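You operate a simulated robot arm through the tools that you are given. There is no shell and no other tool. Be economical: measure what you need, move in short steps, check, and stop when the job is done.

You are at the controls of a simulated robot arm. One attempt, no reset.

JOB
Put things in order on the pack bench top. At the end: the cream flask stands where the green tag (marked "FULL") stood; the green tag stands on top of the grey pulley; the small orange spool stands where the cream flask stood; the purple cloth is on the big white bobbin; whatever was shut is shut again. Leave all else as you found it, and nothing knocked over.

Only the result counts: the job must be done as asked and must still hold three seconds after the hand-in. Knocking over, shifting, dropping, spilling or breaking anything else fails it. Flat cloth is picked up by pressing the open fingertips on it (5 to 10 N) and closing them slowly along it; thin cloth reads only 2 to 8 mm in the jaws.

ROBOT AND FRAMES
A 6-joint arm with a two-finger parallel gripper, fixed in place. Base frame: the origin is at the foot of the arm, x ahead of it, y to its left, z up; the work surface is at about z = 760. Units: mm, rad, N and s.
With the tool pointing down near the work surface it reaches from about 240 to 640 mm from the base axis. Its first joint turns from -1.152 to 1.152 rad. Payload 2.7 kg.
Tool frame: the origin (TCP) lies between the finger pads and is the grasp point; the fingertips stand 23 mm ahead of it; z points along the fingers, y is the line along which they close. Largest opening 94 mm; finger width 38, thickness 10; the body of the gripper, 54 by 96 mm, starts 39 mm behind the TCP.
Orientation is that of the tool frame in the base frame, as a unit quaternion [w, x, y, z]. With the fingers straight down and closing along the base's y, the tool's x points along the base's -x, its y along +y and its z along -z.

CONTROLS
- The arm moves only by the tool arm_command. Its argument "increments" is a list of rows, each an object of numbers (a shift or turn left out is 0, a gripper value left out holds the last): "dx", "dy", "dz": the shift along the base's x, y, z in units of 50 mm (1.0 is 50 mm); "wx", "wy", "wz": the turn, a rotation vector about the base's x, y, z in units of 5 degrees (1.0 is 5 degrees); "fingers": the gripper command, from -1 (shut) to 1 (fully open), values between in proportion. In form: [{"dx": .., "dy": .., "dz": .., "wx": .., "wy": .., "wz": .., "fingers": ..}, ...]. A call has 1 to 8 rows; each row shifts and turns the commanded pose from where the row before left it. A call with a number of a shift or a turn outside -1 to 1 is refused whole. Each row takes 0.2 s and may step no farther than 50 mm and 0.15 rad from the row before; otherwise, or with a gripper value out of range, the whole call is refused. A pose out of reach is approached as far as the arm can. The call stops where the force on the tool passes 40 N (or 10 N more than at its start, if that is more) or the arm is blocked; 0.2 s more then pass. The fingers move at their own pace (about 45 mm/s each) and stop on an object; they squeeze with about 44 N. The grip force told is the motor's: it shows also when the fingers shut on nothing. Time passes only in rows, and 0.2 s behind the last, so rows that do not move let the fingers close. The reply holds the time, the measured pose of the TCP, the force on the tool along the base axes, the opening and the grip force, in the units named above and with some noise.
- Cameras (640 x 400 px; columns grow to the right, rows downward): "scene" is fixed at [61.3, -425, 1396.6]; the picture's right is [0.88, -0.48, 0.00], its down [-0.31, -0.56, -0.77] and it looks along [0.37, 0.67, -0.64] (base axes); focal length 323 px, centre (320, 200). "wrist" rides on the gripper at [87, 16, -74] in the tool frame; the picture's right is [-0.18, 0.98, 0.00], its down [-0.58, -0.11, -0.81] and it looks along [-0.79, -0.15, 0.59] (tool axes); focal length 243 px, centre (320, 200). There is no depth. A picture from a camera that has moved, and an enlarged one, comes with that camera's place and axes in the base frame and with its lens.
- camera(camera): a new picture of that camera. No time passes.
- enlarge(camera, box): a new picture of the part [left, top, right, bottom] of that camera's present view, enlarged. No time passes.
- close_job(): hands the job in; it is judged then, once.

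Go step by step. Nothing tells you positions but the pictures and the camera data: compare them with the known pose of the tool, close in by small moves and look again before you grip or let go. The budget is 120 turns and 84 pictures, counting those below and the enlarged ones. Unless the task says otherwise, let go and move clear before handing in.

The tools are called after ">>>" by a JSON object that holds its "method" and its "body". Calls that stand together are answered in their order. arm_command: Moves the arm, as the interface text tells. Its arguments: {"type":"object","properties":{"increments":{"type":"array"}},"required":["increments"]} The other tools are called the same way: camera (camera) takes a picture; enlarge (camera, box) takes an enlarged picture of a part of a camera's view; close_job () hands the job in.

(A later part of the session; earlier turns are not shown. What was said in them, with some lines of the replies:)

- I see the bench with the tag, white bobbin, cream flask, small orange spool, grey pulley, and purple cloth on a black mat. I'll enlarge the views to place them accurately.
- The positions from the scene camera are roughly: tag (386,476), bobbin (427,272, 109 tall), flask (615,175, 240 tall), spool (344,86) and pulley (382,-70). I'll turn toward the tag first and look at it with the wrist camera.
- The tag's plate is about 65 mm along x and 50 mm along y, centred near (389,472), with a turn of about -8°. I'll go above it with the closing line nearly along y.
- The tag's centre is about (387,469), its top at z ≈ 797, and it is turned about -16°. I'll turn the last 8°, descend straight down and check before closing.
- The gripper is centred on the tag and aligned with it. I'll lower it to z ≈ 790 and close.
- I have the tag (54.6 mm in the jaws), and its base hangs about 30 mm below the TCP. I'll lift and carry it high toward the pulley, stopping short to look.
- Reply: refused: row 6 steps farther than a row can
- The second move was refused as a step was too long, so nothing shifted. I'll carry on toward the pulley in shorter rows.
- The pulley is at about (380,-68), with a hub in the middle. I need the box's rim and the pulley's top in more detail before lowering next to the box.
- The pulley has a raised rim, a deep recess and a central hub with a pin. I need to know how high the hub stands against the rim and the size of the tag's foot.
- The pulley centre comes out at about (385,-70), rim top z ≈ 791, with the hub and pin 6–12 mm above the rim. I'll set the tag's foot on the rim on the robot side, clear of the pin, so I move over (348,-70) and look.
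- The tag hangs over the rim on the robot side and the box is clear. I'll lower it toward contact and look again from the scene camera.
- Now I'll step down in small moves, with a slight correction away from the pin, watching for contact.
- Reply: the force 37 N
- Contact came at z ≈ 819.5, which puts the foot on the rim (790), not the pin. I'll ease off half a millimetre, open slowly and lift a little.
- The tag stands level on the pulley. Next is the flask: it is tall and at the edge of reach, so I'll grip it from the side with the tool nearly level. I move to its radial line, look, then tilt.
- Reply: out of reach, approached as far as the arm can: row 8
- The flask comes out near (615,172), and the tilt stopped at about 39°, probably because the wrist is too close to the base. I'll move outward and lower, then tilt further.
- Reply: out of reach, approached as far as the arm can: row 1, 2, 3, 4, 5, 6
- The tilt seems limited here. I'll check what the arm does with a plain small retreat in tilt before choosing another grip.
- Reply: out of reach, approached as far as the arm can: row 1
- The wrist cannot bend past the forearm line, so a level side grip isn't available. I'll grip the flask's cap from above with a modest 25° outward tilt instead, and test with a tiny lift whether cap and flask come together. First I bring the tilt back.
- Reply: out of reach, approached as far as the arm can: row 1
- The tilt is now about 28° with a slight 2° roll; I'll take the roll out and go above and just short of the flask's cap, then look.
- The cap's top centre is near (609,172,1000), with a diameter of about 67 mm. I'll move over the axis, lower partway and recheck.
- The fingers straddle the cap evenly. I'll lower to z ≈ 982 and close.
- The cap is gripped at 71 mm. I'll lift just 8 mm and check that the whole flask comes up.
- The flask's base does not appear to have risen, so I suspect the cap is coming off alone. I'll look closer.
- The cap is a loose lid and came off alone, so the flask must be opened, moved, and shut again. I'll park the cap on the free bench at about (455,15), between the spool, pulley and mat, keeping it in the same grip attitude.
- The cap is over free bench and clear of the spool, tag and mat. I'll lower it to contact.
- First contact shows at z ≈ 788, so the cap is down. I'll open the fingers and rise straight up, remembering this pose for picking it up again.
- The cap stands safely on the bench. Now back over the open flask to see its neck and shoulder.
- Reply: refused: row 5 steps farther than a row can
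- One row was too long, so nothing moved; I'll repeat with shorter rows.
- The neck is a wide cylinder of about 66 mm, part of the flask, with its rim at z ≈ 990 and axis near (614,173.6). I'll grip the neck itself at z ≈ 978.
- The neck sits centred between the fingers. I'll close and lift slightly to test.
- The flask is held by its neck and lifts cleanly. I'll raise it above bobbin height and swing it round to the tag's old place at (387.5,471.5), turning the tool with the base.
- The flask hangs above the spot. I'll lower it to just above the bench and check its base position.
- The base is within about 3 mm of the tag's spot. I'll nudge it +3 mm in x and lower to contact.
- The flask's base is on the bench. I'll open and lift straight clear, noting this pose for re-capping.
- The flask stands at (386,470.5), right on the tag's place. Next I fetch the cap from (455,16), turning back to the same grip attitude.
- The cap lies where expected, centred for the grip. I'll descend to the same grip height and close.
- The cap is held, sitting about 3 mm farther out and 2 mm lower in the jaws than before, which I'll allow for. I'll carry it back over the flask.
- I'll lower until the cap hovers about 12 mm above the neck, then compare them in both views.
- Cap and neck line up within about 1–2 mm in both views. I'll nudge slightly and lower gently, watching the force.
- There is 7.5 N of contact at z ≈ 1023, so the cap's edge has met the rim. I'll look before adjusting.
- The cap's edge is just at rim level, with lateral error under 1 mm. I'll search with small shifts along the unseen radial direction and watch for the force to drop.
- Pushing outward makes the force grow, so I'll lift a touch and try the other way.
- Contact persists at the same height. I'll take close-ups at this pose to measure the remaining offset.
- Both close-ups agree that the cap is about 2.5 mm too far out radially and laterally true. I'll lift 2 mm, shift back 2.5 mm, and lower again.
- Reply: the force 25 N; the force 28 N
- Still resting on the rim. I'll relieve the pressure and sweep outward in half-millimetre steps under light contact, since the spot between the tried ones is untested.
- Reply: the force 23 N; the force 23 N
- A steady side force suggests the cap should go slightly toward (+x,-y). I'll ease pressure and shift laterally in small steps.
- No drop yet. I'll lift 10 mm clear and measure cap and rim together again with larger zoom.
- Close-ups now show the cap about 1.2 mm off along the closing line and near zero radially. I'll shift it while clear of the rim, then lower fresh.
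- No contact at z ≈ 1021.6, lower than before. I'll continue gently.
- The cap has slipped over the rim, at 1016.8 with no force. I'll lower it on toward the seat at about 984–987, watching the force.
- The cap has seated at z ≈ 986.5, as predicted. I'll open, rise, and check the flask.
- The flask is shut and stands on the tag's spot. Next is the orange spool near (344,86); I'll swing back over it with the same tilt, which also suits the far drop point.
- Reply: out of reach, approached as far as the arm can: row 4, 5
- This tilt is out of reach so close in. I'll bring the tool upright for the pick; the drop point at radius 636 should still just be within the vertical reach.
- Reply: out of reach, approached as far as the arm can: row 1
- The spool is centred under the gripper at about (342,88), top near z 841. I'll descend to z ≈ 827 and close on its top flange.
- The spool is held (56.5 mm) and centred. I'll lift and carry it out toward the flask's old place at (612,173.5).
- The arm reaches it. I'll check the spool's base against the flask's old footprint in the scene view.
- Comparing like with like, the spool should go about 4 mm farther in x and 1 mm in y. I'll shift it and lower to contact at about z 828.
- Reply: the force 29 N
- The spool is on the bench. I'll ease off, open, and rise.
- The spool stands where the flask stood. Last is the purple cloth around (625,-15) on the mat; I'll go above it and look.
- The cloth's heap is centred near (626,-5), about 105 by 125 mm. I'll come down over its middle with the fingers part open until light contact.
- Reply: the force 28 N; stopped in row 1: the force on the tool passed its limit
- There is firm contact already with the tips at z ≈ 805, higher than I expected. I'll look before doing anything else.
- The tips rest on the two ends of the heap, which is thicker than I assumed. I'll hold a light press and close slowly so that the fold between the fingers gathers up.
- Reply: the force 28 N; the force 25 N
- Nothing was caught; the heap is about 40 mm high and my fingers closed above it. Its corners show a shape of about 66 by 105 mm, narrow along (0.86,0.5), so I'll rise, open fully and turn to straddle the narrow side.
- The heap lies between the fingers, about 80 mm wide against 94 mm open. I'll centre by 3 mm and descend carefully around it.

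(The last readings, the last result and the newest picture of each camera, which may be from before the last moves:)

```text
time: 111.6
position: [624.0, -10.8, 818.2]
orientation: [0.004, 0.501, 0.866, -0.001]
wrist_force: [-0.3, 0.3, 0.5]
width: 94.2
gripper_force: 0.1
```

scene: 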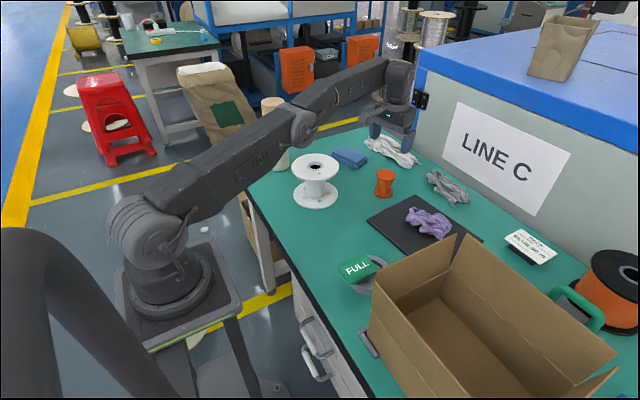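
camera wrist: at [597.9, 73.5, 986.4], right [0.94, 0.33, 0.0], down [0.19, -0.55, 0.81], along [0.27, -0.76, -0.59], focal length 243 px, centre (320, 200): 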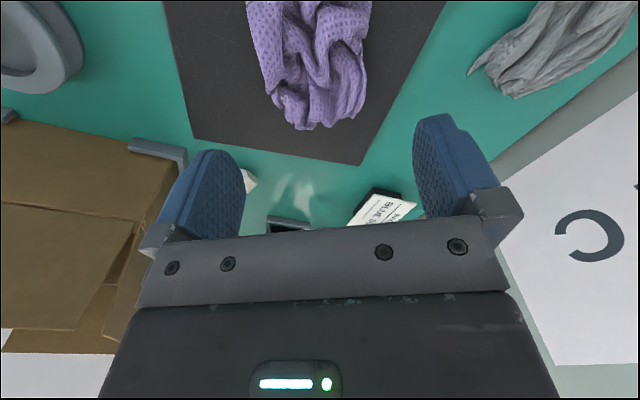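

No contact at z ≈ 818, so the fingers are passing beside the heap. I'll go a bit lower, then close slowly.

>>> {"method": "arm_command", "body": {"increments": [{"dz": -0.12}, {"dz": -0.12}, {"dz": -0.06}, {}]}}

>>> {"method": "arm_command", "body": {"increments": [{"fingers": 0.7}, {"fingers": 0.5}, {"fingers": 0.3}, {"fingers": 0.1}, {"fingers": -0.2}, {"fingers": -0.5}, {"fingers": -1}, {}]}}

>>> {"method": "camera", "body": {"camera": "wrist"}}

```text
time: 112.6
position: [623.7, -10.7, 804.3]
orientation: [0.004, 0.5, 0.866, -0.001]
wrist_force: [0.0, -0.3, -0.5]
width: 93.9
gripper_force: 0.0
```

```text
time: 114.4
position: [625.3, -10.9, 803.8]
orientation: [0.004, 0.5, 0.866, -0.001]
wrist_force: [0.2, 0.0, 0.9]
width: 82.8
gripper_force: 43.7
```

```text
12 pictures are left
camera wrist: at [595.1, 72.2, 876.8], right [0.94, 0.33, 0.0], down [0.19, -0.55, 0.81], along [0.27, -0.76, -0.59], focal length 243 px, centre (320, 200)
```

wrist: 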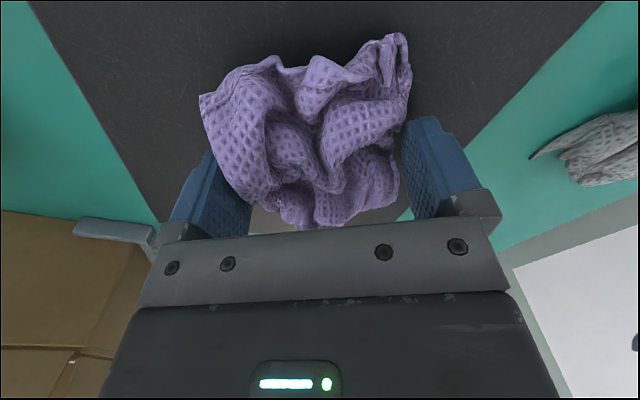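

The heap is held at 82.8 mm. I'll lift and check that it comes along.

>>> {"method": "arm_command", "body": {"increments": [{"dz": 0.2}, {"dz": 0.5}, {"dz": 0.8}, {"dz": 0.9}, {"dz": 0.9}, {}]}}

>>> {"method": "camera", "body": {"camera": "scene"}}

```text
time: 115.8
position: [625.8, -10.9, 968.6]
orientation: [0.003, 0.5, 0.866, -0.002]
wrist_force: [0.6, -0.4, -0.7]
width: 82.6
gripper_force: 44.2
```

```text
11 pictures are left
```

scene: 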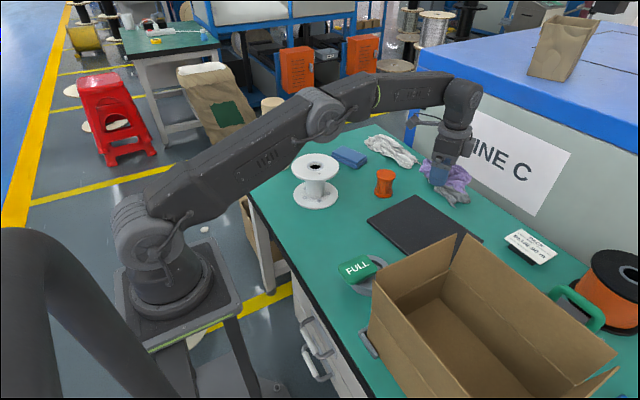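

The cloth is off the mat and in the gripper. I'll carry it high to above the bobbin at (427,272), turning the tool with the base.

>>> {"method": "arm_command", "body": {"increments": [{"dx": -0.494, "dy": 0.7075, "wz": 0.8}, {"dx": -0.494, "dy": 0.7075, "wz": 0.8}, {"dx": -0.494, "dy": 0.7075, "wz": 0.8}, {"dx": -0.494, "dy": 0.7075, "wz": 0.8}, {"dx": -0.494, "dy": 0.7075, "wz": 0.8}, {"dx": -0.494, "dy": 0.7075, "wz": 0.8}, {"dx": -0.494, "dy": 0.7075, "wz": 0.8}, {"dx": -0.494, "dy": 0.7075, "wz": 0.8}]}}

>>> {"method": "arm_command", "body": {"increments": [{}, {"dz": -0.5}, {}]}}

>>> {"method": "enlarge", "body": {"camera": "scene", "box": [250, 100, 390, 215]}}

>>> {"method": "camera", "body": {"camera": "wrist"}}

```text
time: 117.6
position: [427.1, 273.3, 970.0]
orientation: [0.003, 0.242, 0.97, 0.0]
wrist_force: [-0.8, 0.3, 0.2]
width: 81.7
gripper_force: 43.8
```

```text
time: 118.4
position: [426.3, 273.5, 946.3]
orientation: [0.003, 0.243, 0.97, 0.0]
wrist_force: [-0.2, -0.2, -0.1]
width: 81.6
gripper_force: 44.0
```

```text
3.48 times, centred on (320, 158) of scene
camera zoom: at [61.3, -425.0, 1396.6], right [0.88, -0.48, 0.0], down [-0.31, -0.56, -0.77], along [0.37, 0.67, -0.64], focal length 1122 px, centre (320, 348)
```

zoom: 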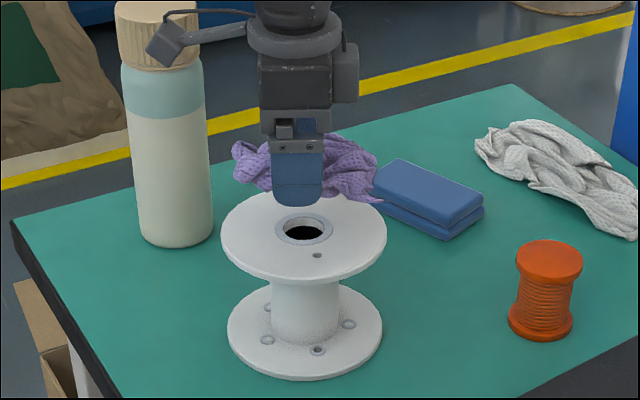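

```text
9 pictures are left
camera wrist: at [357.6, 328.5, 1018.7], right [0.62, 0.78, 0.0], down [0.46, -0.37, 0.81], along [0.63, -0.51, -0.59], focal length 243 px, centre (320, 200)
```

wrist: 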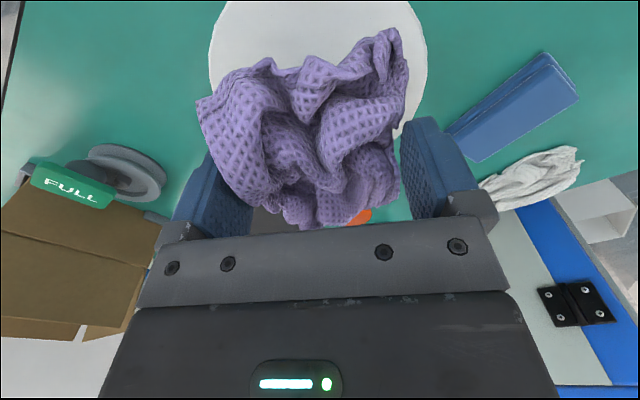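

The cloth is centred over the bobbin's top flange, and the flask, spool and tag are well. I'll lower it gently to contact.

>>> {"method": "arm_command", "body": {"increments": [{"dz": -0.4}, {"dz": -0.24}, {"dz": -0.06}, {}]}}

>>> {"method": "arm_command", "body": {"increments": [{"dz": -0.06}, {"dz": -0.04}, {}]}}

```text
time: 119.4
position: [426.3, 272.2, 910.5]
orientation: [0.003, 0.241, 0.97, -0.001]
wrist_force: [0.6, 0.2, 0.2]
width: 81.2
gripper_force: 44.1
```

```text
time: 120.2
position: [425.9, 272.6, 904.5]
orientation: [0.004, 0.242, 0.97, 0.0]
wrist_force: [0.0, 0.0, -1.1]
width: 80.8
gripper_force: 43.9
```

>>> {"method": "arm_command", "body": {"increments": [{"dz": -0.05}, {"dz": -0.04}, {}]}}

>>> {"method": "enlarge", "body": {"camera": "scene", "box": [270, 130, 366, 205]}}

```text
time: 121.0
position: [428.1, 273.0, 902.2]
orientation: [0.006, 0.242, 0.97, 0.002]
wrist_force: [-6.4, -1.2, 23.8]
width: 80.8
gripper_force: 43.6
```

```text
5.33 times, centred on (318, 168) of scene
camera zoom: at [60.9, -425.2, 1396.5], right [0.88, -0.48, 0.0], down [-0.31, -0.56, -0.77], along [0.37, 0.67, -0.64], focal length 1721 px, centre (331, 373)
```

zoom: 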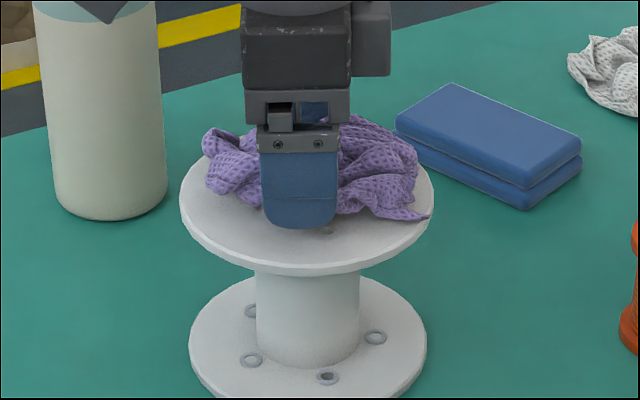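

The cloth rests on the flange. I'll ease off, open slowly and lift clear.

>>> {"method": "arm_command", "body": {"increments": [{"dz": 0.03}, {}, {"fingers": 0.75}, {"fingers": 0.85}, {"fingers": 1}, {"fingers": 1}, {}]}}

>>> {"method": "arm_command", "body": {"increments": [{"dz": 0.15}, {"dz": 0.4}, {"dz": 0.8}, {"dz": 0.9}, {"dz": 0.9}, {}]}}

>>> {"method": "camera", "body": {"camera": "scene"}}

>>> {"method": "camera", "body": {"camera": "wrist"}}

```text
time: 122.6
position: [426.6, 272.5, 899.7]
orientation: [0.004, 0.242, 0.97, 0.001]
wrist_force: [0.5, -0.1, 1.1]
width: 94.0
gripper_force: 0.0
```

```text
time: 124.0
position: [426.9, 268.7, 1058.2]
orientation: [0.004, 0.241, 0.97, -0.001]
wrist_force: [-0.3, -0.4, -0.3]
width: 94.2
gripper_force: 0.1
```

```text
7 pictures are left
```

scene: 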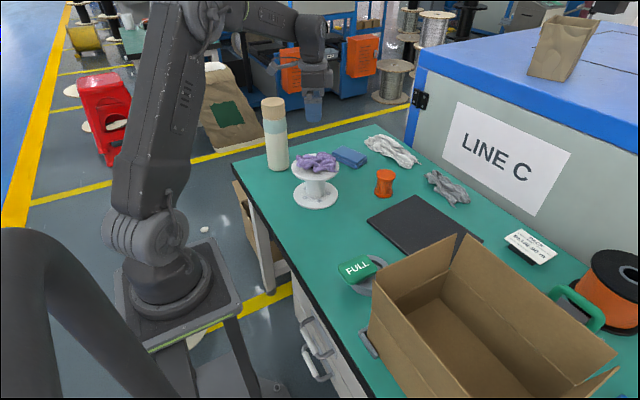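

```text
6 pictures are left
camera wrist: at [357.7, 325.4, 1131.4], right [0.62, 0.78, 0.0], down [0.46, -0.37, 0.81], along [0.63, -0.51, -0.59], focal length 243 px, centre (320, 200)
```

wrist: 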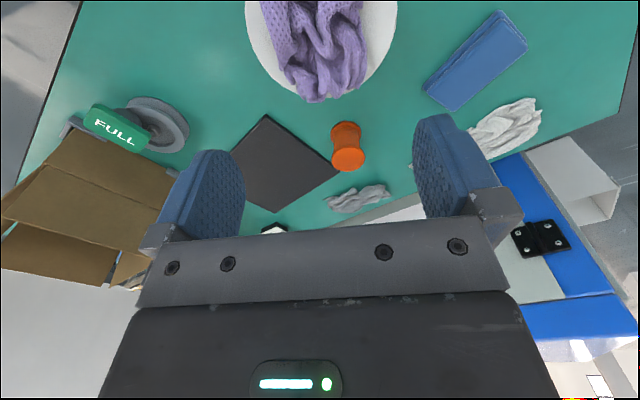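

Everything appears in place. One last close look at the tag on the pulley and at the flask and cloth before handing in.

>>> {"method": "enlarge", "body": {"camera": "scene", "box": [325, 245, 405, 305]}}

>>> {"method": "enlarge", "body": {"camera": "scene", "box": [245, 90, 405, 210]}}

```text
6.67 times, centred on (365, 275) of scene
camera zoom: at [61.3, -425.0, 1396.6], right [0.88, -0.48, 0.0], down [-0.31, -0.56, -0.77], along [0.37, 0.67, -0.64], focal length 2151 px, centre (20, -300)
```

zoom: 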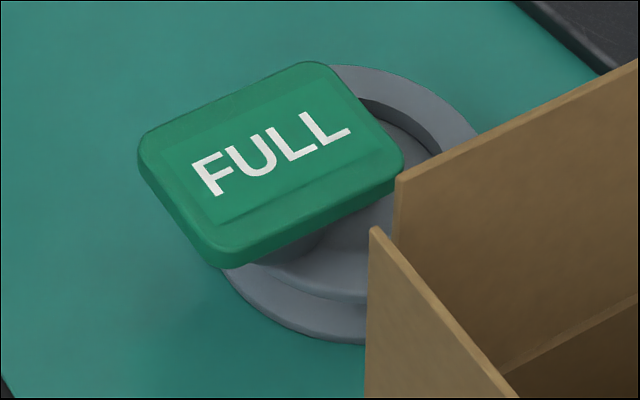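

```text
3.33 times, centred on (325, 150) of scene
camera zoom: at [61.3, -425.0, 1396.6], right [0.88, -0.48, 0.0], down [-0.31, -0.56, -0.77], along [0.37, 0.67, -0.64], focal length 1076 px, centre (303, 367)
```

zoom: 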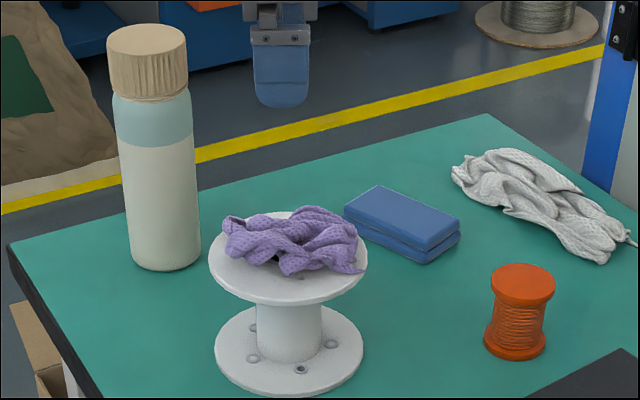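

The tag stands level on the pulley rim, the flask is shut on the tag's spot, the spool is on the flask's spot, and the cloth lies on the bobbin. The arm is clear, so I hand in.

>>> {"method": "close_job", "body": {}}

```text
The job is handed in.
```

The job is handed in, with all four items where you asked and the arm clear; the final pictures showed everything standing.

- **Flask:** it stands within a few millimetres of the tag's old spot. Its cap is a loose lid that came off when I first lifted, so I moved the flask open and put the cap back on.
- **Green tag:** it stands level on the pulley's rim, about 37 mm off centre. A pin sticks up in the middle of the pulley, so the tag could not sit there.
- **Orange spool:** it stands where the flask stood, within a few millimetres.
- **Purple cloth:** it lies on the bobbin's top flange. My first grip closed above it and caught nothing; the second held.
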